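You operate a simulated robot arm through the tools that you are given. There is no shell and no other tool. Be economical: measure what you need, move in short steps, check, and stop when the job is done.

You run a simulated robot arm. Do the job below in one go: nothing can be reset, and whatever is moved stays where it is left.

TASK
Press the length display button three times. Put the orange block on the top of the blue stand away on the stone top. Close the upper orange drawer. Close the middle red drawer. Put the green spring clip on the upper shelf under the stone top. Stack the brown carton labelled "M10 NUTS" from the stone top on top of the brown carton that says "washers". Pull the orange door open. Any order will do. Set down upright: orange block.

It is judged by the outcome, as a careful person would: the job done as asked, and still so three seconds after it is handed in. It fails if anything else is knocked over, pushed out of place, dropped, spilled or broken.

THE ROBOT
A 7-joint arm with a fingered hand on a trunk, on a base that drives. Base frame: it is fixed to the floor where the robot stands at the start and does not move with it; the origin is under the middle of the robot, x ahead of it, y to its left, z up. Readings come in m, rad, newtons and seconds.
Its first joint turns from -2.897 to 2.897 rad. Places, roughly: brown carton [-2.75, -1, 1]; green spring clip (8x2x3 cm) [-2.7, -0.6, 1]; length display button [0.8, 0, 1.1]; middle red drawer [-2.2, -1, 0.5]; orange block (4x5x6 cm) [-0.1, -1.2, 0.8]; orange door [-1.1, -1.5, 0.5]; stone top [-2.6, -1, 1]; upper orange drawer [-1.4, -1.8, 0.7]; upper shelf under the stone top [-2.7, -0.6, 0.5]. Payload 4 kg.
The tool frame sits at the grasp point between the pads (the TCP): z along the fingers, y along the line on which they close. The tips reach 0.03 m beyond it. The gripper opens to 0.104 m. The gripper's body begins 0.035 m behind the TCP. The gripper is a hand of 4 fingers: y runs from the thumb to the fingers, the wrist lies at [-0.015, -0.113, -0.19] in the tool frame, and closing takes about 1.5 s.
Orientation is that of the tool frame in the base frame, as a unit quaternion [x, y, z, w]. With the fingers straight down and the wrist toward the robot, the tool's x, y and z point along [0, 1, 0], [1, 0, 0] and [0, 0, -1] of the base frame.

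THE INTERFACE
- The arm moves only by the tool jog_arm. Its argument "series" is a list of rows, each an object (a shift or turn left out is 0, a gripper value left out holds the last) with "translation": the shift along the tool's x, y, z in units of 40 mm (1.0 is 40 mm), a list of three; "turn": the turn, a rotation vector about the tool's x, y, z in units of 6 degrees (1.0 is 6 degrees), a list of three; "claw": the finger opening in m, from 0 to 0.104. In form: [{"translation": [dx, dy, dz], "turn": [rx, ry, rz], "claw": claw}, ...]. A call has 1 to 10 rows; each row shifts and turns the commanded pose from where the row before left it, along the tool's axes as they then stand. A call with a number of a shift or a turn outside -1 to 1 is refused whole. A row lasts 0.2 s, in which the tool goes at most 0.05 m and 0.15 rad; a call with a longer step from one row to the next is refused whole, and so is a gripper value outside its range. A pose out of reach is approached as far as the arm can. The call stops where the force on the tool passes 40 N (or 10 N more than at its start, if that is more) or the arm is blocked; 0.2 s more then pass. The fingers move at their own pace (about 0.153 m/s each) and stop on an object; they squeeze with about 31 N. The grip force told is the motor's: it shows also when the fingers shut on nothing. Time passes only in rows, and 0.2 s behind the last, so rows that do not move let the fingers close. It gives the time, the measured TCP pose, the force on the tool (base axes), the opening and the grip force at its end, in the units of the frame above (readings bear some noise), with the torque about the TCP (base axes, N m) and any sound that the robot's microphone picked up.
- Cameras (640 x 400 px; columns grow to the right, rows downward): "scene" is now at [0.2901, 0.1132, 1.2705]; the picture's right is [-0.84, -0.54, 0.00], its down [-0.01, 0.01, -1.00] and it looks along [0.54, -0.84, -0.01] (base axes); focal length 245 px, centre (320, 200). "wrist" rides on the gripper at [0.061, -0.092, -0.13] in the tool frame; the picture's right is [-0.81, 0.28, -0.52], its down [-0.53, -0.71, 0.46] and it looks along [-0.24, 0.64, 0.72] (tool axes); focal length 275 px, centre (320, 200). There is no depth. A picture from a camera that has moved, and an enlarged one, comes with that camera's place and axes in the base frame and with its lens. The place of the scene camera against the robot may be out by one fixed shift of up to 0.025 m in any direction.
- camera(camera): a new picture of that camera. It takes no simulated time.
- steer(legs): drives the robot by 1 to 6 legs, each [ahead, left, turn to the left] in m, m and rad, along the robot's own axes; the way and the turn of a leg run together, so that a leg with both is an arc; at most 1.5 m and 3.142 rad a leg. The arm and the cameras ride along, it lands a little off, and it stops where it bumps. It gives what a move gives.
- grasp_type(shape): the hand has 4 fingers and takes this shape, open, in about a second: jaw (thumb against the fingers, like two jaws); tri (thumb and two fingers); tip (a fingertip pinch); poke (one finger out to press); point (the index stretched); flat (the hand flat); cup (the hand cupped); fist (a fist). The gripper value then closes the fingers along that shape, each until it touches; the sizes above hold for jaw. It gives what a move gives, with no picture.
- turn_head(pan, tilt): turns the head with the scene camera to pan (to the left, within 2.496 rad either way) and tilt (down, from -0.506 to 1.204), counted from straight ahead of the robot. It gives what a move gives.
- zoom(camera, box): a new picture of the part [left, top, right, bottom] of that camera's present view, enlarged. It takes no simulated time.
- finish_job(): hands the job in; it is judged then, once.

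Go step by step. Nothing tells you exact positions but the pictures and the camera data: compare them with the known pose of the tool, close in by small moves and look again before you grip or let go. The budget is 165 turns and 108 pictures, counting those below and the enlarged ones. Unless the task says otherwise, let go and move clear before handing in, and close with one line.

The tools are called after ">>>" by a JSON object that holds its "op" and its "data". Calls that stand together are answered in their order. jog_arm: Moves the arm, as the interface text tells. Its arguments: {"type":"object","properties":{"series":{"type":"array","items":{"type":"object","properties":{"translation":{"type":"array","items":{"type":"number"}},"turn":{"type":"array","items":{"type":"number"}},"claw":{"type":"number"}}}}},"required":["series"]} The other tools are called the same way: grasp_type (shape) gives the hand a shape; steer (legs) drives the base; turn_head (pan, tilt) turns the head that bears the scene camera; camera (camera) takes a picture; zoom (camera, box) takes an enlarged picture of a part of a camera's view; finish_job () hands the job in.

At the start:

```text
clock: 0.0
tool_pos: [0.4283, -0.4403, 1.3414]
ee_rot: [0.707, 0.707, 0.0, 0.0]
ft_force: [0.4, -0.3, 0.2]
torque: [0.02, -0.01, -0.04]
finger_gap: 0.1036
gripper_force: 0.1
shape: jaw
robot x, y, heading: [0.0003, 0.0024, -0.005]
head pan, tilt: [-0.997, 0.014]
```

scene: 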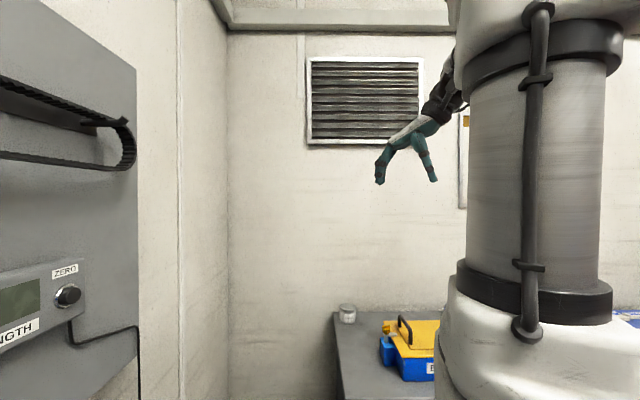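
wrist: 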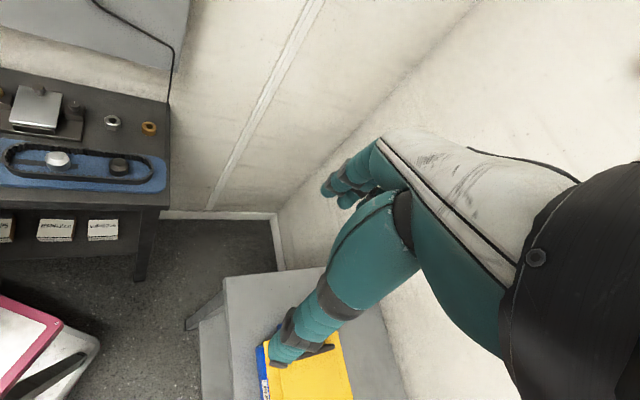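

I see the panel with the length display on the left and a table with a yellow/blue thing to the right. I'll look straight ahead first to find the button.

>>> {"op": "turn_head", "data": {"pan": 0, "tilt": 0.3}}

>>> {"op": "camera", "data": {"camera": "scene"}}

>>> {"op": "turn_head", "data": {"pan": -1.7, "tilt": 0.5}}

>>> {"op": "camera", "data": {"camera": "scene"}}

>>> {"op": "turn_head", "data": {"pan": -2.4, "tilt": 0.4}}

>>> {"op": "camera", "data": {"camera": "scene"}}

```text
clock: 1.3
tool_pos: [0.4281, -0.4395, 1.341]
ee_rot: [0.707, 0.707, 0.0, 0.0]
ft_force: [0.8, 0.4, 0.4]
torque: [-0.03, 0.01, -0.01]
finger_gap: 0.1034
gripper_force: 0.1
shape: jaw
robot x, y, heading: [0.0008, -0.0019, 0.004]
head pan, tilt: [0.0, 0.3]
```

```text
105 pictures are left
camera scene: at [0.3345, 0.189, 1.244], right [0.0, -1.0, 0.0], down [-0.3, 0.0, -0.96], along [0.96, 0.0, -0.3], focal length 245 px, centre (320, 200)
```

scene: 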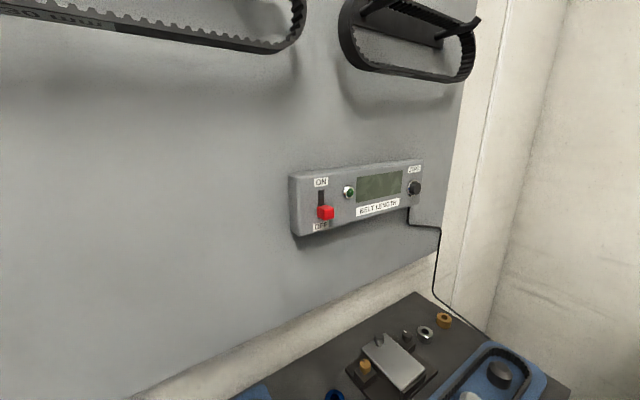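

```text
clock: 3.0
tool_pos: [0.4274, -0.4398, 1.3416]
ee_rot: [0.707, 0.707, 0.0, -0.001]
ft_force: [0.5, -0.6, -1.4]
torque: [0.0, -0.01, -0.01]
finger_gap: 0.1037
gripper_force: 0.1
shape: jaw
robot x, y, heading: [0.0011, 0.0016, -0.001]
head pan, tilt: [-1.7, 0.499]
```

```text
104 pictures are left
camera scene: at [0.2294, 0.0989, 1.2256], right [-0.99, 0.13, 0.0], down [0.06, 0.47, -0.88], along [-0.11, -0.87, -0.48], focal length 245 px, centre (320, 200)
```

scene: 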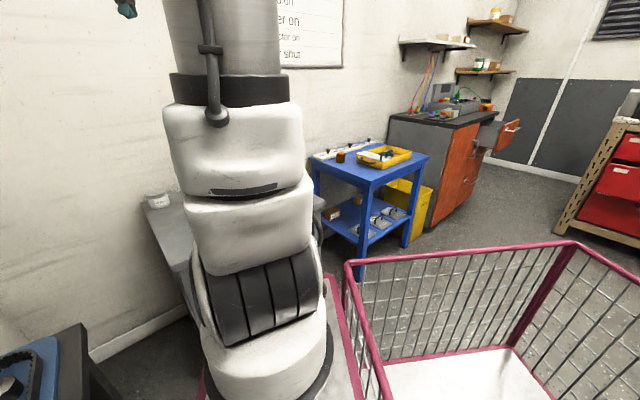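

```text
clock: 4.1
tool_pos: [0.4279, -0.4398, 1.3421]
ee_rot: [0.707, 0.707, 0.0, 0.0]
ft_force: [-0.6, 0.3, -0.1]
torque: [0.0, 0.0, -0.01]
finger_gap: 0.1035
gripper_force: 0.1
shape: jaw
robot x, y, heading: [0.0001, -0.0013, -0.001]
head pan, tilt: [-2.4, 0.4]
```

```text
103 pictures are left
camera scene: at [0.1729, 0.1265, 1.2347], right [-0.68, 0.74, 0.0], down [0.29, 0.26, -0.92], along [-0.68, -0.62, -0.39], focal length 245 px, centre (320, 200)
```

scene: 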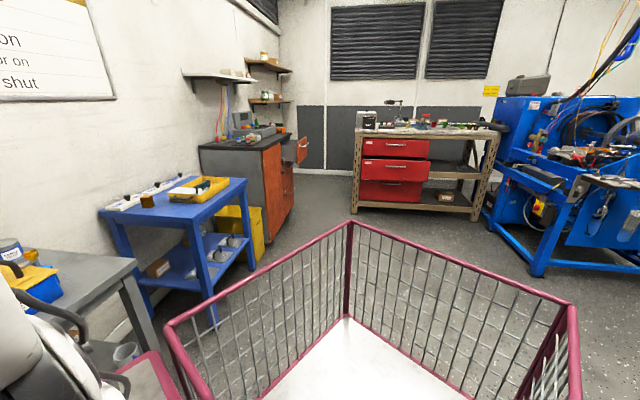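

The ZERO knob and a small green item both sit by the length display; I'll zoom in to tell which is a button.

>>> {"op": "turn_head", "data": {"pan": -0.2, "tilt": 0.2}}

>>> {"op": "zoom", "data": {"camera": "scene", "box": [200, 120, 440, 270]}}

>>> {"op": "turn_head", "data": {"pan": -1.2, "tilt": 0.2}}

>>> {"op": "camera", "data": {"camera": "scene"}}

```text
clock: 6.1
tool_pos: [0.4274, -0.4392, 1.3409]
ee_rot: [0.708, 0.707, 0.0, -0.001]
ft_force: [-0.1, 0.4, -0.4]
torque: [-0.05, 0.02, 0.0]
finger_gap: 0.1033
gripper_force: 0.0
shape: jaw
robot x, y, heading: [0.0011, 0.0002, 0.0]
head pan, tilt: [-0.201, 0.201]
```

```text
2.67 times, centred on (320, 195) of scene
camera zoom: at [0.3324, 0.1705, 1.2532], right [-0.2, -0.98, 0.0], down [-0.2, 0.04, -0.98], along [0.96, -0.2, -0.2], focal length 652 px, centre (320, 213)
```

zoom: 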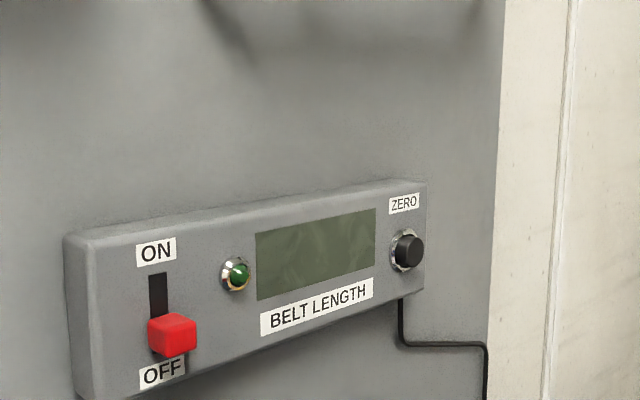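

```text
clock: 7.4
tool_pos: [0.428, -0.441, 1.3415]
ee_rot: [0.707, 0.707, 0.0, 0.0]
ft_force: [-0.5, 1.4, -0.7]
torque: [0.02, 0.02, -0.01]
finger_gap: 0.1037
gripper_force: 0.1
shape: jaw
robot x, y, heading: [0.0018, 0.001, 0.0]
head pan, tilt: [-1.201, 0.201]
```

```text
101 pictures are left
camera scene: at [0.2749, 0.1022, 1.2533], right [-0.93, -0.36, 0.0], down [-0.07, 0.19, -0.98], along [0.36, -0.91, -0.2], focal length 245 px, centre (320, 200)
```

scene: 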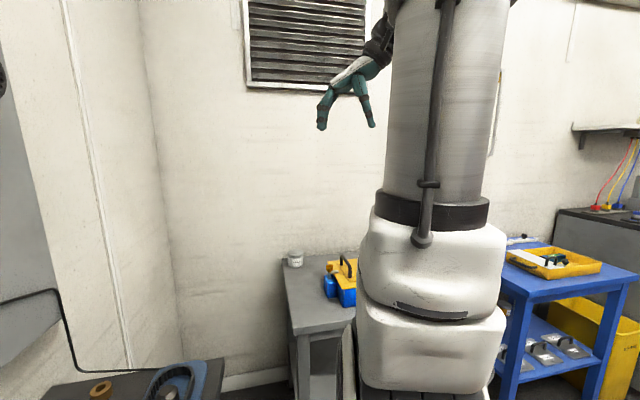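

The black ZERO push button is the length display's button, at about (0.745, 0.024, 1.14) on a face yawed about 31°. I'll shape the hand to poke and look at where its fingertip is.

>>> {"op": "grasp_type", "data": {"shape": "poke"}}

>>> {"op": "zoom", "data": {"camera": "scene", "box": [260, 40, 420, 140]}}

>>> {"op": "camera", "data": {"camera": "wrist"}}

```text
clock: 8.3
tool_pos: [0.4273, -0.44, 1.3403]
ee_rot: [0.707, 0.707, 0.0, 0.0]
ft_force: [0.1, -0.5, -0.8]
torque: [0.01, -0.04, -0.03]
finger_gap: 0.0001
gripper_force: 0.0
shape: poke
robot x, y, heading: [0.0006, -0.0014, -0.001]
head pan, tilt: [-1.201, 0.201]
```

```text
4.00 times, centred on (340, 90) of scene
camera zoom: at [0.2748, 0.1022, 1.2533], right [-0.93, -0.36, 0.0], down [-0.07, 0.19, -0.98], along [0.35, -0.91, -0.2], focal length 978 px, centre (240, 640)
```

zoom: 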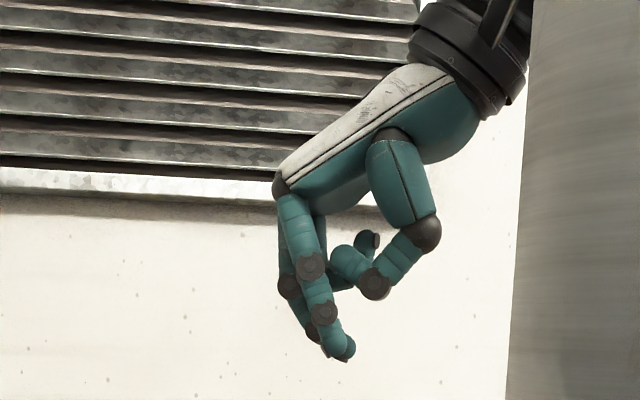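

```text
99 pictures are left
camera wrist: at [0.3363, -0.379, 1.4702], right [0.28, -0.81, 0.52], down [-0.71, -0.53, -0.46], along [0.64, -0.24, -0.72], focal length 275 px, centre (320, 200)
```

wrist: 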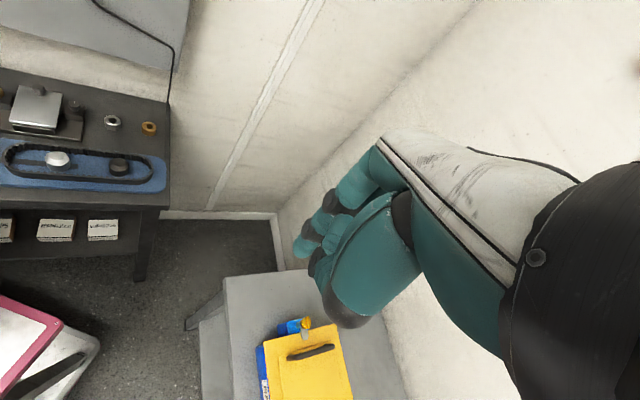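

>>> {"op": "zoom", "data": {"camera": "wrist", "box": [240, 180, 400, 280]}}

>>> {"op": "turn_head", "data": {"pan": -0.6, "tilt": -0.1}}

>>> {"op": "camera", "data": {"camera": "scene"}}

```text
4.00 times, centred on (320, 230) of wrist
camera zoom: at [0.3363, -0.379, 1.4702], right [0.28, -0.81, 0.52], down [-0.71, -0.53, -0.46], along [0.64, -0.24, -0.72], focal length 1101 px, centre (320, 80)
```

zoom: 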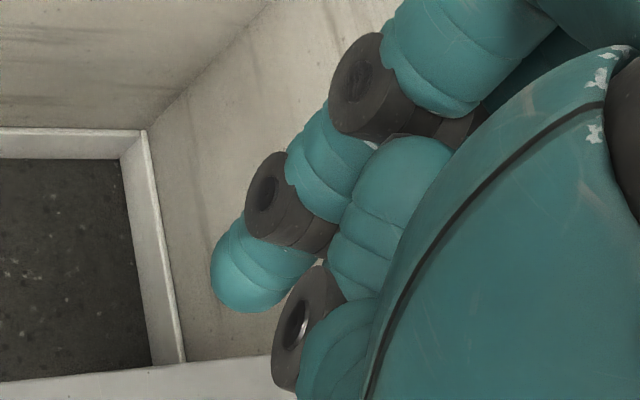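

```text
clock: 9.3
tool_pos: [0.4276, -0.4405, 1.3414]
ee_rot: [0.708, 0.706, 0.0, 0.0]
ft_force: [0.7, 0.4, 0.8]
torque: [0.0, 0.0, -0.01]
finger_gap: 0.0
gripper_force: 0.0
shape: poke
robot x, y, heading: [-0.0004, -0.0028, -0.002]
head pan, tilt: [-0.6, -0.099]
```

```text
97 pictures are left
camera scene: at [0.3129, 0.1398, 1.2805], right [-0.57, -0.82, 0.0], down [0.08, -0.06, -1.0], along [0.82, -0.56, 0.1], focal length 245 px, centre (320, 200)
```

scene: 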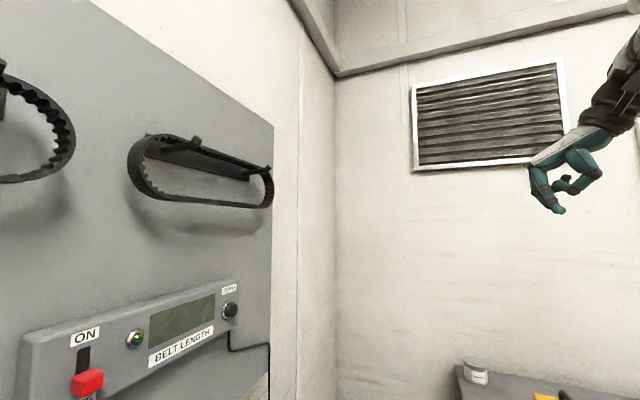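

The fingertip sits about 4 cm ahead of the TCP on its axis, and three views agree on the button. I'll turn the hand to horizontal now.

>>> {"op": "jog_arm", "data": {"series": [{"turn": [-1, 0, 0]}, {"turn": [-1, 0, 0]}, {"turn": [-1, 0, 0]}, {"turn": [-1, 0, 0]}, {"turn": [-1, 0, 0]}, {"turn": [-1, 0, 0]}, {"turn": [-1, 0, 0]}, {"turn": [-1, 0, 0]}, {"turn": [-1, 0, 0]}, {"turn": [-1, 0, 0]}]}}

>>> {"op": "jog_arm", "data": {"series": [{"turn": [-1, 0, 0]}, {"turn": [-1, 0, 0]}, {"turn": [-1, 0, 0]}, {"turn": [-1, 0, 0]}, {"turn": [-1, 0, 0]}, {"turn": [0, 1, 0]}, {"turn": [0, 1, 0]}, {"turn": [0, 1, 0]}, {"turn": [0, 1, 0]}, {"turn": [0, 1, 0]}]}}

>>> {"op": "camera", "data": {"camera": "scene"}}

```text
clock: 11.5
tool_pos: [0.4271, -0.44, 1.3406]
ee_rot: [0.612, 0.612, 0.354, 0.355]
ft_force: [0.1, 0.1, 0.4]
torque: [0.01, 0.03, 0.01]
finger_gap: 0.0
gripper_force: 0.1
shape: poke
robot x, y, heading: [0.0026, -0.0037, -0.001]
head pan, tilt: [-0.6, -0.099]
```

```text
clock: 13.7
tool_pos: [0.4274, -0.4396, 1.3415]
ee_rot: [0.353, 0.613, 0.612, 0.353]
ft_force: [-0.9, 1.0, 0.2]
torque: [-0.01, -0.01, 0.0]
finger_gap: 0.0
gripper_force: 0.1
shape: poke
out of reach, approached as far as the arm can: row 5, 6, 7
robot x, y, heading: [0.003, -0.0025, 0.003]
head pan, tilt: [-0.6, -0.099]
```

```text
96 pictures are left
camera scene: at [0.3129, 0.1401, 1.2805], right [-0.56, -0.83, 0.0], down [0.08, -0.06, -1.0], along [0.82, -0.56, 0.1], focal length 245 px, centre (320, 200)
```

scene: 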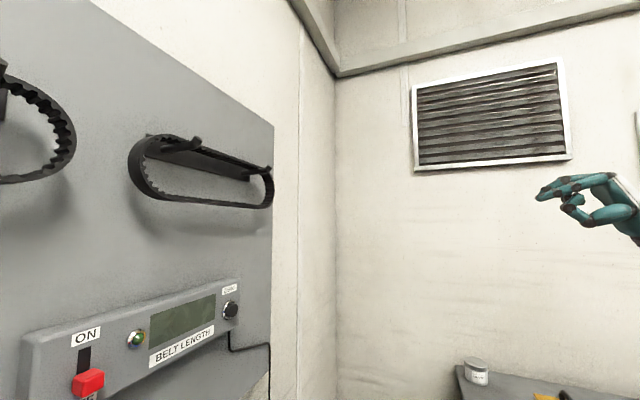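

>>> {"op": "jog_arm", "data": {"series": [{"translation": [0.61, -0.5, 0.7]}, {"translation": [0.61, -0.5, 0.7]}, {"translation": [0.61, -0.5, 0.7]}, {"translation": [0.61, -0.5, 0.7]}, {"translation": [0.61, -0.5, 0.7]}, {"translation": [0.61, -0.5, 0.7]}, {"translation": [0.61, -0.5, 0.7]}, {"translation": [0.61, -0.5, 0.7]}, {"translation": [0.61, -0.5, 0.7]}, {"translation": [0.61, -0.5, 0.7]}]}}

>>> {"op": "camera", "data": {"camera": "scene"}}

```text
clock: 15.9
tool_pos: [0.6159, -0.2372, 1.1701]
ee_rot: [0.353, 0.613, 0.612, 0.353]
ft_force: [-0.1, -1.2, -1.0]
torque: [-0.03, 0.01, 0.06]
finger_gap: 0.0
gripper_force: 0.0
shape: poke
out of reach, approached as far as the arm can: row 5, 6, 7, 8, 9, 10
robot x, y, heading: [-0.0013, -0.0036, 0.001]
head pan, tilt: [-0.6, -0.099]
```

```text
95 pictures are left
camera scene: at [0.3124, 0.1392, 1.2807], right [-0.57, -0.82, 0.0], down [0.08, -0.06, -0.99], along [0.82, -0.56, 0.1], focal length 245 px, centre (320, 200)
```

scene: 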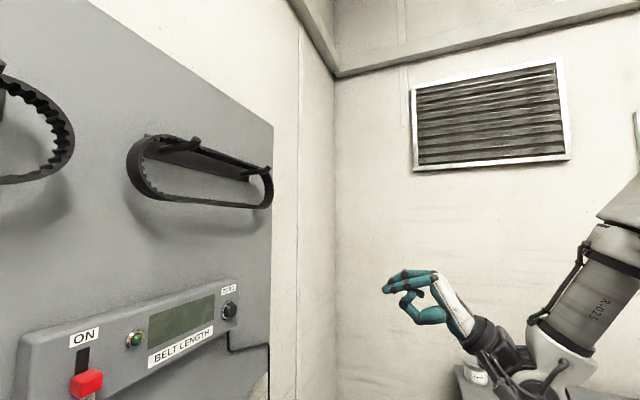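

The arm is too cramped this close, so I'll back the base up and then extend the arm.

>>> {"op": "steer", "data": {"legs": [[-0.25, 0, 0]]}}

>>> {"op": "jog_arm", "data": {"series": [{"translation": [0, 0, 0]}]}}

```text
clock: 17.7
tool_pos: [0.3766, -0.2361, 1.1706]
ee_rot: [0.353, 0.613, 0.612, 0.354]
ft_force: [0.5, -0.1, 0.6]
torque: [0.01, 0.01, 0.02]
finger_gap: 0.0003
gripper_force: 0.0
shape: poke
robot x, y, heading: [-0.2393, -0.0006, 0.001]
head pan, tilt: [-0.6, -0.099]
```

```text
clock: 18.1
tool_pos: [0.3763, -0.2358, 1.1707]
ee_rot: [0.353, 0.613, 0.613, 0.353]
ft_force: [1.1, -0.4, 0.0]
torque: [0.01, 0.02, -0.04]
finger_gap: 0.0
gripper_force: 0.0
shape: poke
robot x, y, heading: [-0.2406, -0.0016, 0.004]
head pan, tilt: [-0.6, -0.099]
```

>>> {"op": "jog_arm", "data": {"series": [{"translation": [0.1, -0.08, 0.75]}, {"translation": [0.1, -0.08, 0.75]}, {"translation": [0.1, -0.08, 0.75]}, {"translation": [0.1, -0.08, 0.75]}, {"translation": [0.1, -0.08, 0.75]}, {"translation": [0.1, -0.08, 0.75]}, {"translation": [0.1, -0.08, 0.75]}, {"translation": [0.1, -0.08, 0.75]}, {"translation": [0.1, -0.08, 0.75]}, {"translation": [0.1, -0.08, 0.75]}]}}

>>> {"op": "turn_head", "data": {"pan": -0.3, "tilt": 0.1}}

>>> {"op": "camera", "data": {"camera": "scene"}}

>>> {"op": "camera", "data": {"camera": "wrist"}}

```text
clock: 20.3
tool_pos: [0.6169, -0.0512, 1.1374]
ee_rot: [0.353, 0.612, 0.613, 0.354]
ft_force: [0.4, 0.1, 0.4]
torque: [0.03, -0.04, -0.02]
finger_gap: 0.0
gripper_force: 0.0
shape: poke
robot x, y, heading: [-0.239, -0.0035, -0.002]
head pan, tilt: [-0.6, -0.099]
```

```text
clock: 21.1
tool_pos: [0.6164, -0.0521, 1.1377]
ee_rot: [0.354, 0.612, 0.612, 0.354]
ft_force: [-0.7, 0.2, 0.2]
torque: [-0.02, 0.0, 0.03]
finger_gap: 0.0
gripper_force: 0.0
shape: poke
robot x, y, heading: [-0.2376, 0.0038, -0.001]
head pan, tilt: [-0.3, 0.099]
```

```text
94 pictures are left
camera scene: at [0.0883, 0.1619, 1.2627], right [-0.3, -0.96, 0.0], down [-0.09, 0.03, -1.0], along [0.95, -0.29, -0.1], focal length 245 px, centre (320, 200)
```

scene: 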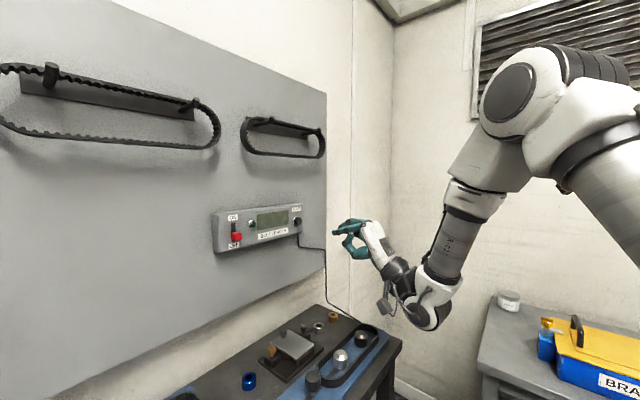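

```text
93 pictures are left
camera wrist: at [0.4729, -0.0649, 1.0441], right [-0.04, -0.96, 0.28], down [0.66, -0.23, -0.71], along [0.75, 0.15, 0.64], focal length 275 px, centre (320, 200)
```

wrist: 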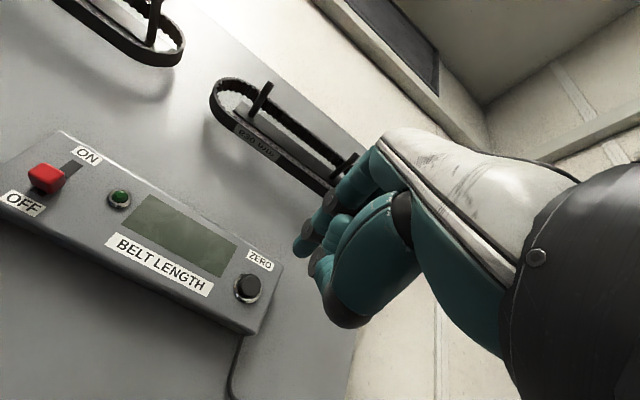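

>>> {"op": "jog_arm", "data": {"series": [{"turn": [0, 0.7, 0]}, {"translation": [-0.06, 0, 0.5]}, {"translation": [-0.06, 0, 0.5]}, {"translation": [-0.06, 0, 0.5]}, {"translation": [-0.06, 0, 0.5]}]}}

>>> {"op": "camera", "data": {"camera": "wrist"}}

>>> {"op": "zoom", "data": {"camera": "scene", "box": [240, 170, 400, 270]}}

```text
clock: 22.3
tool_pos: [0.6869, -0.013, 1.1376]
ee_rot: [0.331, 0.625, 0.625, 0.33]
ft_force: [0.6, 1.1, -0.4]
torque: [0.03, -0.02, 0.0]
finger_gap: 0.0001
gripper_force: 0.0
shape: poke
robot x, y, heading: [-0.241, -0.0028, 0.002]
head pan, tilt: [-0.3, 0.099]
```

```text
92 pictures are left
camera wrist: at [0.5453, -0.0368, 1.0445], right [0.03, -0.96, 0.28], down [0.68, -0.18, -0.71], along [0.74, 0.21, 0.64], focal length 275 px, centre (320, 200)
```

wrist: 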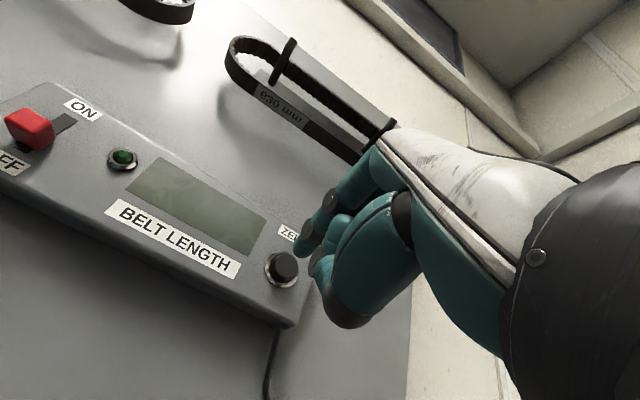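

```text
4.00 times, centred on (320, 220) of scene
camera zoom: at [0.0884, 0.1618, 1.2626], right [-0.3, -0.96, 0.0], down [-0.09, 0.03, -0.99], along [0.95, -0.29, -0.1], focal length 978 px, centre (320, 120)
```

zoom: 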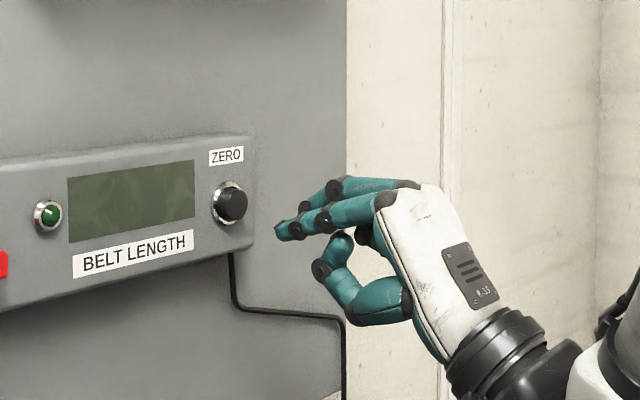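

The fingertip lines up sideways but seems about 1.3 cm low. I'll correct that, go a little closer and look again.

>>> {"op": "jog_arm", "data": {"series": [{"translation": [-0.15, 0.32, 0.0]}, {"translation": [0, 0, 0.5]}]}}

>>> {"op": "zoom", "data": {"camera": "wrist", "box": [220, 190, 380, 290]}}

>>> {"op": "zoom", "data": {"camera": "scene", "box": [270, 190, 350, 240]}}

```text
clock: 22.9
tool_pos: [0.7076, -0.0072, 1.1501]
ee_rot: [0.331, 0.625, 0.625, 0.331]
ft_force: [-0.3, 0.6, 0.1]
torque: [-0.01, -0.01, -0.01]
finger_gap: 0.0
gripper_force: 0.1
shape: poke
robot x, y, heading: [-0.2376, -0.0027, -0.001]
head pan, tilt: [-0.3, 0.099]
```

```text
4.00 times, centred on (300, 240) of wrist
camera zoom: at [0.5651, -0.03, 1.0571], right [0.03, -0.96, 0.28], down [0.68, -0.18, -0.71], along [0.74, 0.21, 0.64], focal length 1101 px, centre (400, 40)
```

zoom: 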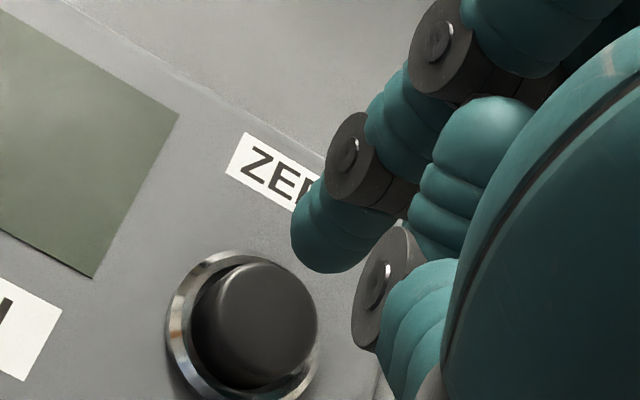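

```text
8.00 times, centred on (310, 215) of scene
camera zoom: at [0.0884, 0.1618, 1.2626], right [-0.3, -0.96, 0.0], down [-0.1, 0.03, -0.99], along [0.95, -0.29, -0.1], focal length 1957 px, centre (400, 80)
```

zoom: 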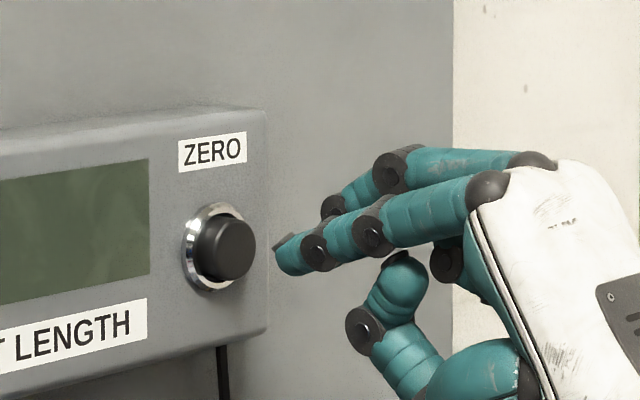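

>>> {"op": "jog_arm", "data": {"series": [{"translation": [-0.12, 0, 0.0]}, {"translation": [0, 0, 0.4]}, {"translation": [0, 0, 0.1]}, {"translation": [0, 0, 0.0]}]}}

>>> {"op": "zoom", "data": {"camera": "wrist", "box": [220, 190, 380, 290]}}

```text
clock: 23.9
tool_pos: [0.7252, -0.0007, 1.1514]
ee_rot: [0.33, 0.626, 0.625, 0.33]
ft_force: [0.2, -0.4, -0.5]
torque: [0.01, -0.03, 0.01]
finger_gap: 0.0001
gripper_force: 0.1
shape: poke
robot x, y, heading: [-0.2404, 0.0003, 0.001]
head pan, tilt: [-0.3, 0.099]
```

```text
4.00 times, centred on (300, 240) of wrist
camera zoom: at [0.5831, -0.0231, 1.0575], right [0.03, -0.96, 0.28], down [0.68, -0.18, -0.71], along [0.74, 0.21, 0.64], focal length 1101 px, centre (400, 40)
```

zoom: 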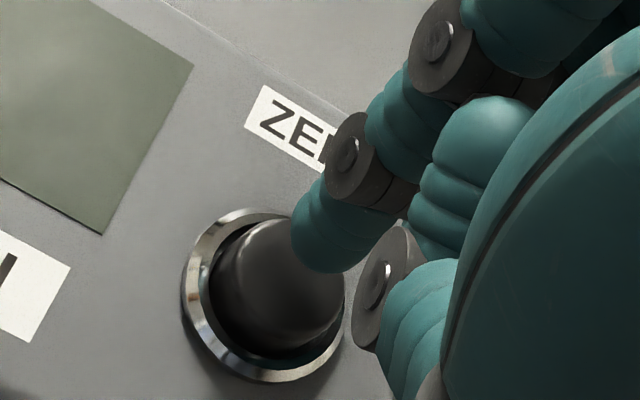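

>>> {"op": "jog_arm", "data": {"series": [{"translation": [0, 0, 0.1]}, {"translation": [0, 0, 0.1]}]}}

>>> {"op": "jog_arm", "data": {"series": [{"translation": [0, 0, 0.1]}]}}

>>> {"op": "zoom", "data": {"camera": "wrist", "box": [220, 190, 380, 290]}}

```text
clock: 24.5
tool_pos: [0.7322, 0.0047, 1.1516]
ee_rot: [0.329, 0.625, 0.625, 0.331]
ft_force: [-1.0, -0.5, -0.1]
torque: [0.0, -0.02, 0.02]
finger_gap: 0.0
gripper_force: 0.0
shape: poke
robot x, y, heading: [-0.2434, -0.0015, 0.001]
head pan, tilt: [-0.3, 0.099]
```

```text
clock: 24.9
tool_pos: [0.7359, 0.0057, 1.1514]
ee_rot: [0.33, 0.625, 0.625, 0.33]
ft_force: [-5.0, -2.3, -0.1]
torque: [-0.02, -0.01, 0.06]
finger_gap: 0.0
gripper_force: 0.1
shape: poke
robot x, y, heading: [-0.2426, -0.0004, -0.002]
head pan, tilt: [-0.3, 0.099]
heard: click
```

```text
4.00 times, centred on (300, 240) of wrist
camera zoom: at [0.5931, -0.0163, 1.0586], right [0.03, -0.96, 0.28], down [0.68, -0.18, -0.71], along [0.74, 0.21, 0.64], focal length 1101 px, centre (400, 40)
```

zoom: 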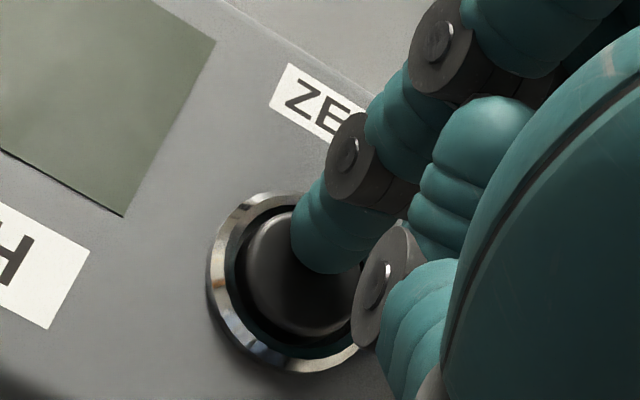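

A click: press one. Now I'll release and repeat.

>>> {"op": "jog_arm", "data": {"series": [{"translation": [0, 0, -0.4]}, {"translation": [0, 0, 0]}]}}

>>> {"op": "jog_arm", "data": {"series": [{"translation": [0, 0, 0.2]}, {"translation": [0, 0, 0.1]}, {"translation": [0, 0, 0.1]}]}}

>>> {"op": "jog_arm", "data": {"series": [{"translation": [0, 0, -0.4]}, {"translation": [0, 0, 0]}]}}

```text
clock: 25.5
tool_pos: [0.723, -0.0031, 1.1521]
ee_rot: [0.33, 0.625, 0.625, 0.331]
ft_force: [0.6, -0.3, -0.7]
torque: [-0.03, -0.02, 0.0]
finger_gap: 0.0
gripper_force: 0.1
shape: poke
robot x, y, heading: [-0.2426, -0.0013, 0.002]
head pan, tilt: [-0.3, 0.099]
```

```text
clock: 26.3
tool_pos: [0.7359, 0.0063, 1.1507]
ee_rot: [0.33, 0.625, 0.625, 0.33]
ft_force: [-8.2, -3.5, -0.2]
torque: [0.03, -0.02, 0.11]
finger_gap: 0.0
gripper_force: 0.1
shape: poke
robot x, y, heading: [-0.2411, -0.0005, 0.002]
head pan, tilt: [-0.3, 0.099]
heard: click
```

```text
clock: 26.9
tool_pos: [0.7252, -0.0015, 1.152]
ee_rot: [0.33, 0.625, 0.625, 0.33]
ft_force: [0.5, -0.4, -0.5]
torque: [0.02, 0.01, 0.01]
finger_gap: 0.0
gripper_force: 0.1
shape: poke
robot x, y, heading: [-0.2417, -0.0035, -0.001]
head pan, tilt: [-0.3, 0.099]
```

>>> {"op": "jog_arm", "data": {"series": [{"translation": [0, 0, 0.2]}, {"translation": [0, 0, 0.1]}, {"translation": [0, 0, 0.1]}]}}

>>> {"op": "jog_arm", "data": {"series": [{"translation": [0, 0, -1]}, {"translation": [0, 0, -1]}, {"translation": [0, 0, -1]}, {"translation": [0, 0, -1]}, {"translation": [0, 0, -1]}, {"translation": [0, 0, -1]}, {"translation": [0, 0, 0]}]}}

>>> {"op": "grasp_type", "data": {"shape": "jaw"}}

>>> {"op": "turn_head", "data": {"pan": -1.5, "tilt": 0.5}}

>>> {"op": "camera", "data": {"camera": "scene"}}

```text
clock: 27.7
tool_pos: [0.7344, 0.007, 1.151]
ee_rot: [0.331, 0.625, 0.625, 0.331]
ft_force: [-6.4, -3.8, 1.4]
torque: [0.04, -0.01, 0.06]
finger_gap: 0.0002
gripper_force: 0.1
shape: poke
robot x, y, heading: [-0.2406, 0.0015, -0.002]
head pan, tilt: [-0.3, 0.099]
heard: click
```

```text
clock: 29.3
tool_pos: [0.5364, -0.1249, 1.1492]
ee_rot: [0.33, 0.626, 0.625, 0.331]
ft_force: [0.3, 0.6, -0.1]
torque: [0.01, 0.02, 0.02]
finger_gap: 0.0001
gripper_force: 0.0
shape: poke
robot x, y, heading: [-0.2397, 0.0021, 0.002]
head pan, tilt: [-0.3, 0.099]
```

```text
clock: 30.2
tool_pos: [0.5374, -0.1258, 1.149]
ee_rot: [0.33, 0.626, 0.625, 0.33]
ft_force: [0.3, 0.4, 0.2]
torque: [0.01, 0.03, 0.01]
finger_gap: 0.104
gripper_force: 0.1
shape: jaw
robot x, y, heading: [-0.2365, 0.0012, 0.001]
head pan, tilt: [-0.3, 0.099]
```

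```text
clock: 31.6
tool_pos: [0.5368, -0.1253, 1.148]
ee_rot: [0.33, 0.626, 0.625, 0.331]
ft_force: [0.8, 0.3, 0.1]
torque: [0.02, 0.01, -0.02]
finger_gap: 0.1041
gripper_force: 0.1
shape: jaw
robot x, y, heading: [-0.2418, -0.0003, 0.001]
head pan, tilt: [-1.499, 0.499]
```

```text
86 pictures are left
camera scene: at [0.007, 0.0983, 1.2256], right [-1.0, -0.07, 0.0], down [-0.03, 0.48, -0.88], along [0.06, -0.88, -0.48], focal length 245 px, centre (320, 200)
```

scene: 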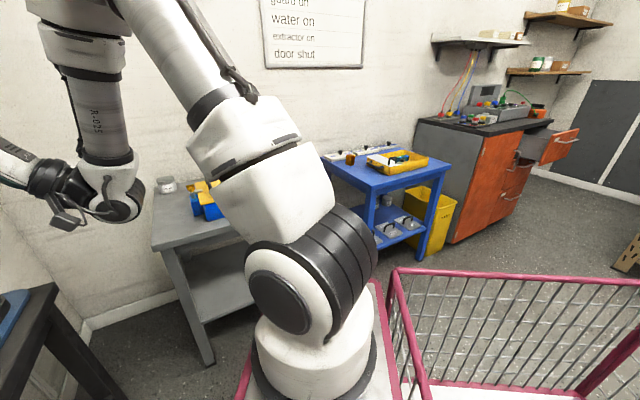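

Three clicks heard, so the button is done. The room turns out to be yawed about 33° to my frame; I'll drive to face the blue stand squarely.

>>> {"op": "steer", "data": {"legs": [[-0.25, -0.1, 0], [0, 0, -1.0]]}}

>>> {"op": "turn_head", "data": {"pan": -0.2, "tilt": 0.6}}

>>> {"op": "camera", "data": {"camera": "scene"}}

```text
clock: 36.0
tool_pos: [-0.1512, -0.8107, 1.1491]
ee_rot: [0.582, 0.401, 0.401, 0.582]
ft_force: [0.0, -0.4, 0.5]
torque: [-0.02, 0.01, 0.0]
finger_gap: 0.1038
gripper_force: 0.1
shape: jaw
robot x, y, heading: [-0.4957, -0.0993, -0.958]
head pan, tilt: [-1.499, 0.499]
```

```text
clock: 37.4
tool_pos: [-0.1514, -0.8098, 1.1483]
ee_rot: [0.583, 0.4, 0.401, 0.583]
ft_force: [-0.1, -0.2, -0.3]
torque: [0.0, -0.01, 0.0]
finger_gap: 0.1039
gripper_force: 0.0
shape: jaw
robot x, y, heading: [-0.4918, -0.1013, -0.966]
head pan, tilt: [-0.201, 0.6]
```

```text
85 pictures are left
camera scene: at [-0.1547, -0.2754, 1.2165], right [-0.92, -0.39, 0.0], down [-0.22, 0.52, -0.83], along [0.33, -0.76, -0.56], focal length 245 px, centre (320, 200)
```

scene: 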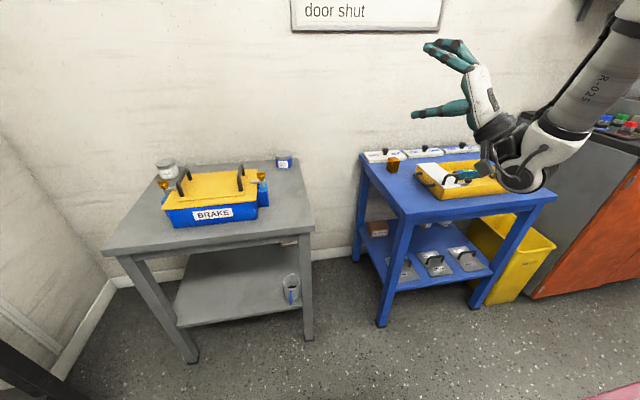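

>>> {"op": "zoom", "data": {"camera": "scene", "box": [350, 130, 510, 230]}}

>>> {"op": "turn_head", "data": {"pan": -1.4, "tilt": 0.4}}

>>> {"op": "camera", "data": {"camera": "scene"}}

```text
4.00 times, centred on (430, 180) of scene
camera zoom: at [-0.1547, -0.2754, 1.2165], right [-0.92, -0.39, 0.0], down [-0.22, 0.52, -0.83], along [0.33, -0.76, -0.56], focal length 978 px, centre (-120, 280)
```

zoom: 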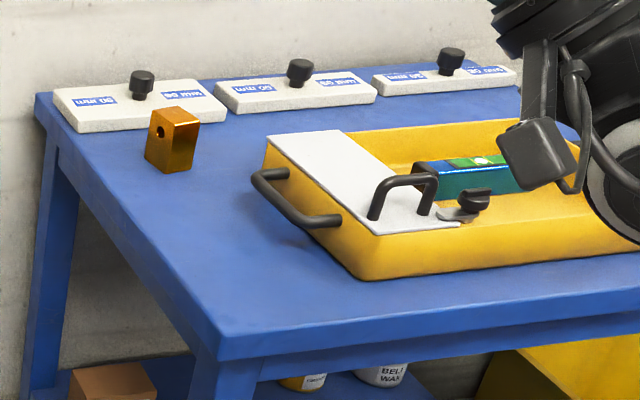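

```text
clock: 38.8
tool_pos: [-0.1508, -0.81, 1.1485]
ee_rot: [0.583, 0.4, 0.4, 0.583]
ft_force: [0.0, -0.2, -0.3]
torque: [0.0, 0.05, 0.02]
finger_gap: 0.104
gripper_force: 0.0
shape: jaw
robot x, y, heading: [-0.4905, -0.1016, -0.965]
head pan, tilt: [-1.4, 0.4]
```

```text
83 pictures are left
camera scene: at [-0.2555, -0.2593, 1.2347], right [-0.7, 0.71, 0.0], down [0.28, 0.27, -0.92], along [-0.66, -0.65, -0.39], focal length 245 px, centre (320, 200)
```

scene: 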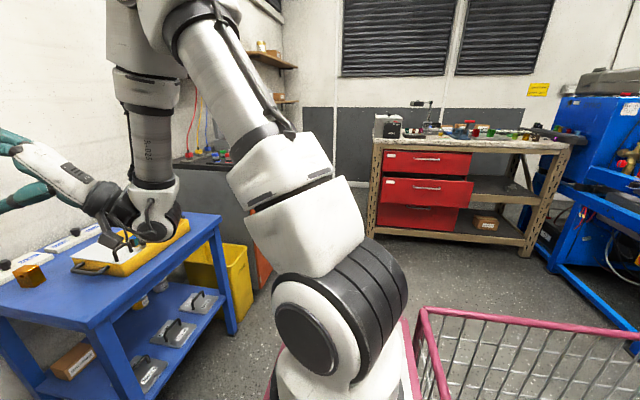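

>>> {"op": "jog_arm", "data": {"series": [{"turn": [1, 0, 0]}, {"turn": [1, 0, 0]}, {"turn": [1, 0, 0]}, {"turn": [1, 0, 0]}, {"turn": [1, 0, 0]}, {"turn": [1, 0, 0]}, {"turn": [1, 0, 0]}, {"turn": [1, 0, 0]}, {"turn": [1, 0, 0]}, {"turn": [1, 0, 0]}]}}

>>> {"op": "jog_arm", "data": {"series": [{"turn": [1, 0, 0]}, {"turn": [1, 0, 0]}, {"turn": [1, 0, 0]}, {"turn": [1, 0, 0]}, {"turn": [1, 0, 0]}, {"turn": [0, 0, 1]}, {"turn": [0, 0, 1]}, {"turn": [0, 0, 1]}, {"turn": [0, 0, 1]}, {"turn": [0, 0, 1]}]}}

>>> {"op": "camera", "data": {"camera": "wrist"}}

```text
clock: 41.0
tool_pos: [-0.1517, -0.8101, 1.1495]
ee_rot: [0.796, 0.547, 0.146, 0.213]
ft_force: [0.0, 0.4, -0.3]
torque: [0.01, 0.01, 0.0]
finger_gap: 0.104
gripper_force: 0.1
shape: jaw
robot x, y, heading: [-0.4953, -0.1016, -0.963]
head pan, tilt: [-1.4, 0.4]
```

```text
clock: 43.2
tool_pos: [-0.1521, -0.8123, 1.1476]
ee_rot: [0.943, 0.334, -0.001, 0.0]
ft_force: [0.2, -0.5, -0.3]
torque: [-0.03, -0.03, 0.02]
finger_gap: 0.1042
gripper_force: 0.2
shape: jaw
robot x, y, heading: [-0.4933, -0.1038, -0.965]
head pan, tilt: [-1.4, 0.4]
```

```text
82 pictures are left
camera wrist: at [-0.1617, -0.7013, 1.2769], right [-0.46, -0.72, 0.52], down [-0.86, 0.22, -0.46], along [0.22, -0.66, -0.72], focal length 275 px, centre (320, 200)
```

wrist: 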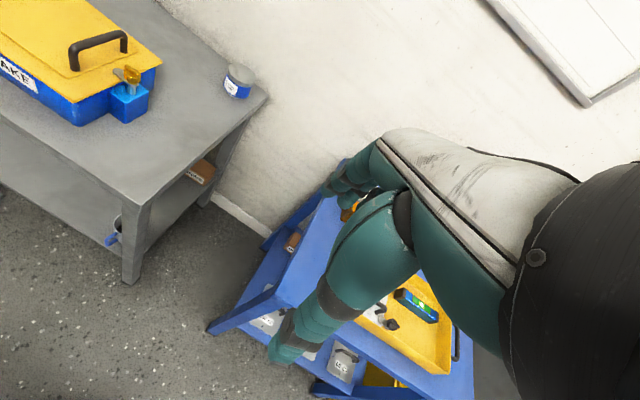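

>>> {"op": "jog_arm", "data": {"series": [{"translation": [-0.65, 0.8, 0.4]}, {"translation": [-0.65, 0.8, 0.4]}, {"translation": [-0.65, 0.8, 0.4]}, {"translation": [-0.65, 0.8, 0.4]}, {"translation": [-0.65, 0.8, 0.4]}, {"translation": [-0.65, 0.8, 0.4]}, {"translation": [-0.65, 0.8, 0.4]}, {"translation": [-0.65, 0.8, 0.4]}, {"translation": [-0.65, 0.8, 0.4]}, {"translation": [-0.65, 0.8, 0.4]}]}}

>>> {"op": "camera", "data": {"camera": "wrist"}}

```text
clock: 45.4
tool_pos: [-0.1516, -1.2226, 0.9909]
ee_rot: [0.942, 0.334, -0.002, 0.001]
ft_force: [-0.2, 0.9, 1.7]
torque: [-0.05, 0.03, -0.04]
finger_gap: 0.1039
gripper_force: 0.1
shape: jaw
robot x, y, heading: [-0.4867, -0.1029, -0.966]
head pan, tilt: [-1.4, 0.4]
```

```text
81 pictures are left
camera wrist: at [-0.1618, -1.1122, 1.1193], right [-0.46, -0.72, 0.52], down [-0.86, 0.22, -0.46], along [0.22, -0.66, -0.72], focal length 275 px, centre (320, 200)
```

wrist: 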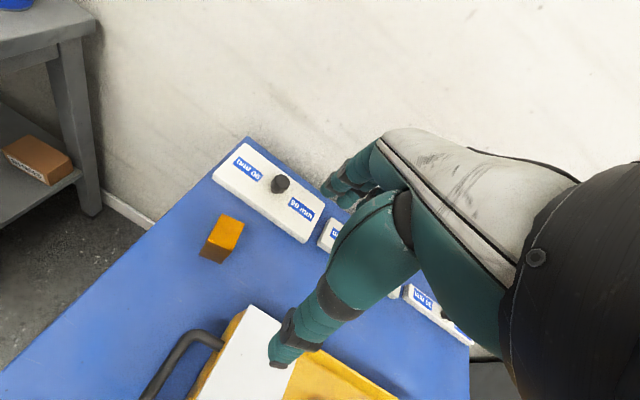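

>>> {"op": "zoom", "data": {"camera": "wrist", "box": [160, 190, 288, 270]}}

```text
5.00 times, centred on (224, 230) of wrist
camera zoom: at [-0.1618, -1.1122, 1.1193], right [-0.46, -0.72, 0.52], down [-0.86, 0.22, -0.46], along [0.22, -0.66, -0.72], focal length 1376 px, centre (800, 50)
```

zoom: 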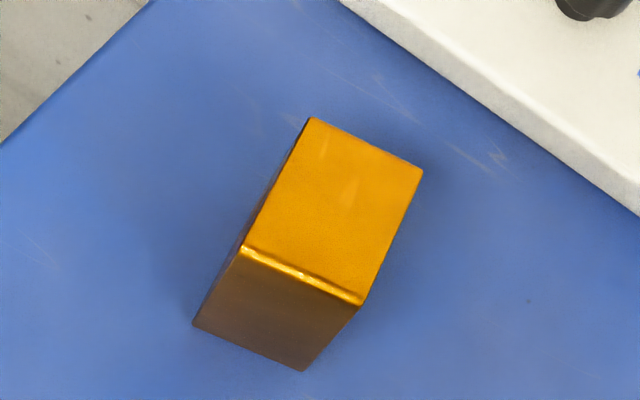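

>>> {"op": "jog_arm", "data": {"series": [{"turn": [0, 0, -0.9], "claw": 0.064}, {"translation": [0.353, 0.712, 0]}, {"translation": [0.353, 0.712, 0]}, {"translation": [0.353, 0.712, 0]}, {"translation": [0, 0, 1]}, {"translation": [0, 0, 1]}, {"translation": [0, 0, 1]}, {"translation": [0, 0, 0.5]}, {"translation": [0, 0, 0]}]}}

>>> {"op": "camera", "data": {"camera": "wrist"}}

>>> {"op": "turn_head", "data": {"pan": -0.2, "tilt": 0.6}}

>>> {"op": "zoom", "data": {"camera": "scene", "box": [350, 100, 510, 200]}}

```text
clock: 47.4
tool_pos: [-0.0721, -1.2041, 0.8369]
ee_rot: [0.926, 0.378, 0.0, 0.0]
ft_force: [0.0, 0.1, -0.7]
torque: [-0.02, -0.01, 0.01]
finger_gap: 0.0643
gripper_force: 0.0
shape: jaw
out of reach, approached as far as the arm can: row 1, 2, 3, 4
robot x, y, heading: [-0.4918, -0.0974, -0.961]
head pan, tilt: [-1.4, 0.4]
```

```text
79 pictures are left
camera wrist: at [-0.0928, -1.0951, 0.965], right [-0.39, -0.76, 0.52], down [-0.88, 0.14, -0.46], along [0.28, -0.63, -0.72], focal length 275 px, centre (320, 200)
```

wrist: 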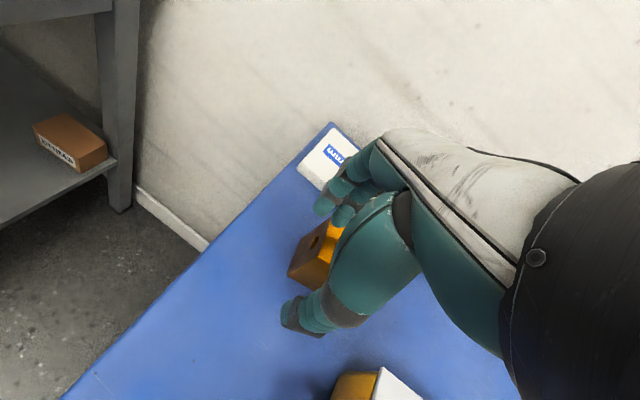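

```text
clock: 48.8
tool_pos: [-0.0728, -1.2028, 0.8362]
ee_rot: [0.925, 0.379, 0.0, 0.0]
ft_force: [-0.8, 0.3, -0.8]
torque: [0.01, 0.03, 0.02]
finger_gap: 0.0644
gripper_force: 0.1
shape: jaw
robot x, y, heading: [-0.4985, -0.0977, -0.966]
head pan, tilt: [-0.201, 0.6]
```

```text
4.00 times, centred on (430, 150) of scene
camera zoom: at [-0.1547, -0.2754, 1.2165], right [-0.92, -0.39, 0.0], down [-0.22, 0.52, -0.83], along [0.33, -0.76, -0.56], focal length 978 px, centre (-120, 400)
```

zoom: 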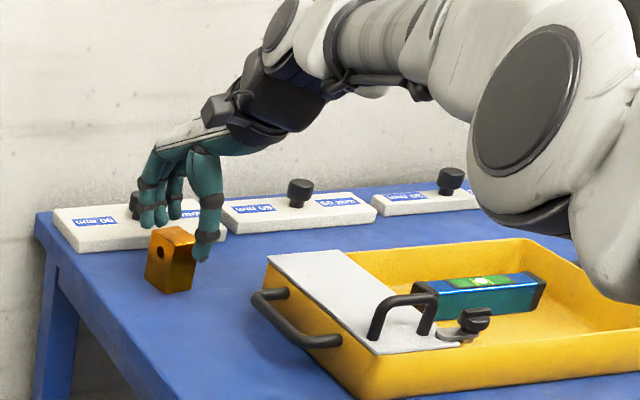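

The arm is near its limit, so I'll lift a little, nudge the base 0.1 m forward and re-aim.

>>> {"op": "jog_arm", "data": {"series": [{"translation": [0, -0.5, -1]}, {"translation": [0, -0.5, -1]}, {"translation": [0, 0, 0]}]}}

>>> {"op": "steer", "data": {"legs": [[0.1, 0, 0]]}}

>>> {"op": "camera", "data": {"camera": "wrist"}}

```text
clock: 49.6
tool_pos: [-0.099, -1.1729, 0.9158]
ee_rot: [0.926, 0.379, -0.001, 0.001]
ft_force: [0.3, -0.1, 0.2]
torque: [0.02, -0.04, 0.01]
finger_gap: 0.0645
gripper_force: 0.1
shape: jaw
robot x, y, heading: [-0.4938, -0.1021, -0.968]
head pan, tilt: [-0.201, 0.6]
```

```text
clock: 50.8
tool_pos: [-0.04, -1.2518, 0.9159]
ee_rot: [0.925, 0.379, 0.0, 0.001]
ft_force: [-1.0, -0.7, 0.0]
torque: [-0.01, -0.06, -0.01]
finger_gap: 0.0645
gripper_force: 0.1
shape: jaw
robot x, y, heading: [-0.4364, -0.1816, -0.962]
head pan, tilt: [-0.201, 0.6]
```

```text
77 pictures are left
camera wrist: at [-0.0606, -1.1452, 1.0453], right [-0.38, -0.76, 0.52], down [-0.88, 0.13, -0.46], along [0.28, -0.63, -0.72], focal length 275 px, centre (320, 200)
```

wrist: 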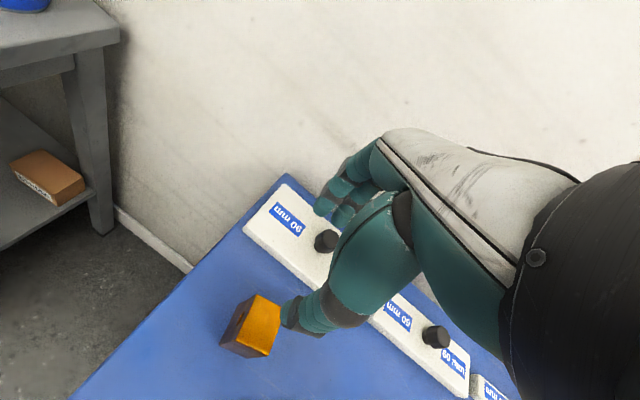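

>>> {"op": "jog_arm", "data": {"series": [{"translation": [-0.41, -0.55, 0], "claw": 0.07}, {"translation": [0, 0, 0.9]}, {"translation": [0, 0, 0.9]}, {"translation": [0, 0, 0.5]}, {"translation": [0, 0, 0]}]}}

>>> {"op": "camera", "data": {"camera": "wrist"}}

>>> {"op": "turn_head", "data": {"pan": -0.2, "tilt": 0.6}}

>>> {"op": "zoom", "data": {"camera": "scene", "box": [350, 120, 478, 200]}}

```text
clock: 52.0
tool_pos: [-0.0677, -1.2487, 0.8234]
ee_rot: [0.925, 0.379, -0.001, 0.0]
ft_force: [0.6, 0.5, 0.1]
torque: [0.01, 0.01, -0.01]
finger_gap: 0.0695
gripper_force: 0.1
shape: jaw
robot x, y, heading: [-0.4317, -0.178, -0.962]
head pan, tilt: [-0.201, 0.6]
```

```text
76 pictures are left
camera wrist: at [-0.088, -1.1405, 0.9528], right [-0.38, -0.76, 0.52], down [-0.88, 0.13, -0.46], along [0.28, -0.63, -0.72], focal length 275 px, centre (320, 200)
```

wrist: 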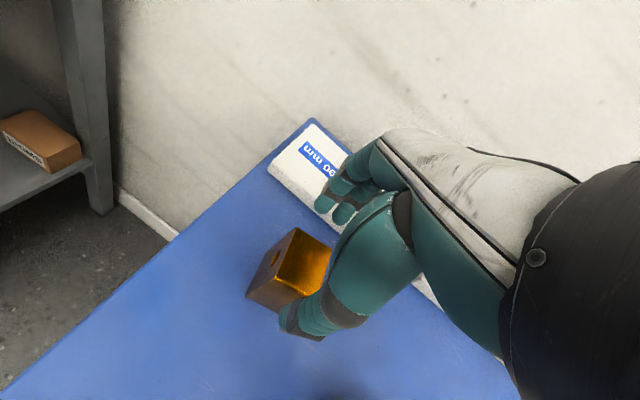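

```text
clock: 52.6
tool_pos: [-0.0677, -1.2487, 0.8238]
ee_rot: [0.925, 0.379, 0.0, -0.001]
ft_force: [1.0, 0.0, 0.0]
torque: [0.0, 0.02, 0.02]
finger_gap: 0.0697
gripper_force: 0.1
shape: jaw
robot x, y, heading: [-0.4326, -0.1824, -0.96]
head pan, tilt: [-0.201, 0.6]
```

```text
5.00 times, centred on (414, 160) of scene
camera zoom: at [-0.0975, -0.3561, 1.2165], right [-0.92, -0.4, 0.0], down [-0.22, 0.52, -0.82], along [0.33, -0.76, -0.57], focal length 1223 px, centre (-150, 400)
```

zoom: 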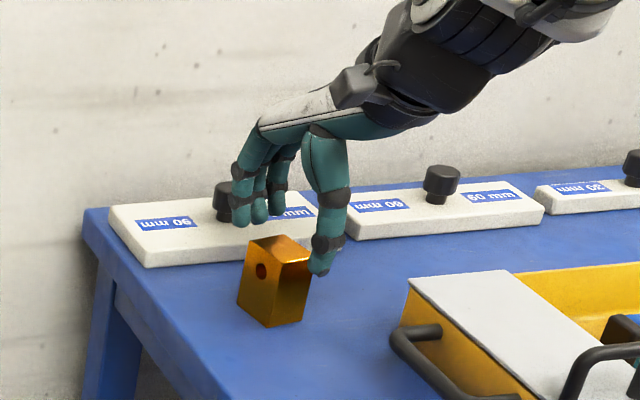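

>>> {"op": "jog_arm", "data": {"series": [{"translation": [0, 0, 0.5]}, {"translation": [0, 0, 0.4]}, {"translation": [0, 0, 0.3]}, {"translation": [0, 0, 0]}]}}

>>> {"op": "camera", "data": {"camera": "wrist"}}

>>> {"op": "zoom", "data": {"camera": "scene", "box": [350, 120, 478, 200]}}

```text
clock: 53.6
tool_pos: [-0.067, -1.2495, 0.7767]
ee_rot: [0.925, 0.379, 0.0, 0.0]
ft_force: [0.2, 0.0, 0.3]
torque: [-0.04, -0.01, -0.05]
finger_gap: 0.0698
gripper_force: 0.0
shape: jaw
robot x, y, heading: [-0.4336, -0.1875, -0.963]
head pan, tilt: [-0.201, 0.6]
```

```text
74 pictures are left
camera wrist: at [-0.0888, -1.1413, 0.9042], right [-0.38, -0.76, 0.52], down [-0.88, 0.13, -0.46], along [0.28, -0.63, -0.72], focal length 275 px, centre (320, 200)
```

wrist: 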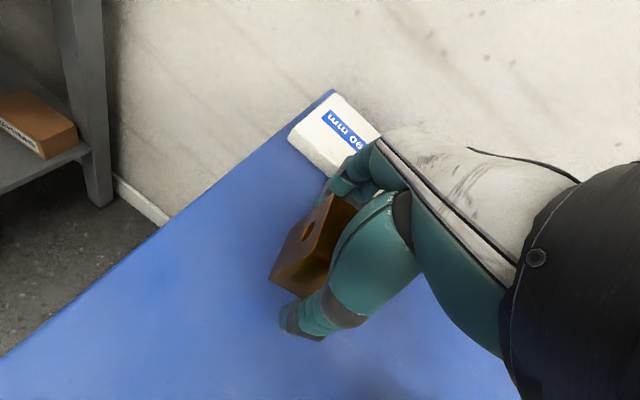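

```text
5.00 times, centred on (414, 160) of scene
camera zoom: at [-0.0975, -0.3561, 1.2165], right [-0.92, -0.4, 0.0], down [-0.22, 0.52, -0.82], along [0.33, -0.76, -0.57], focal length 1223 px, centre (-150, 400)
```

zoom: 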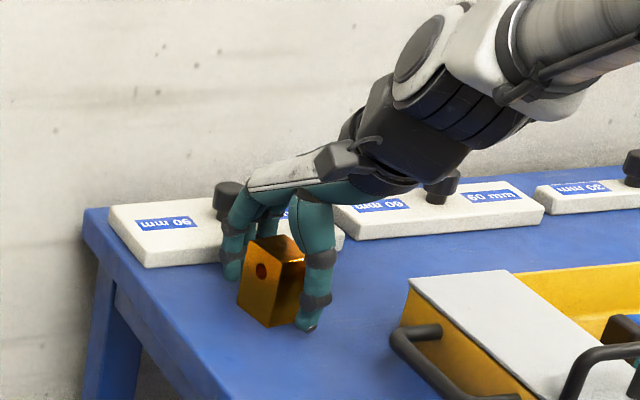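

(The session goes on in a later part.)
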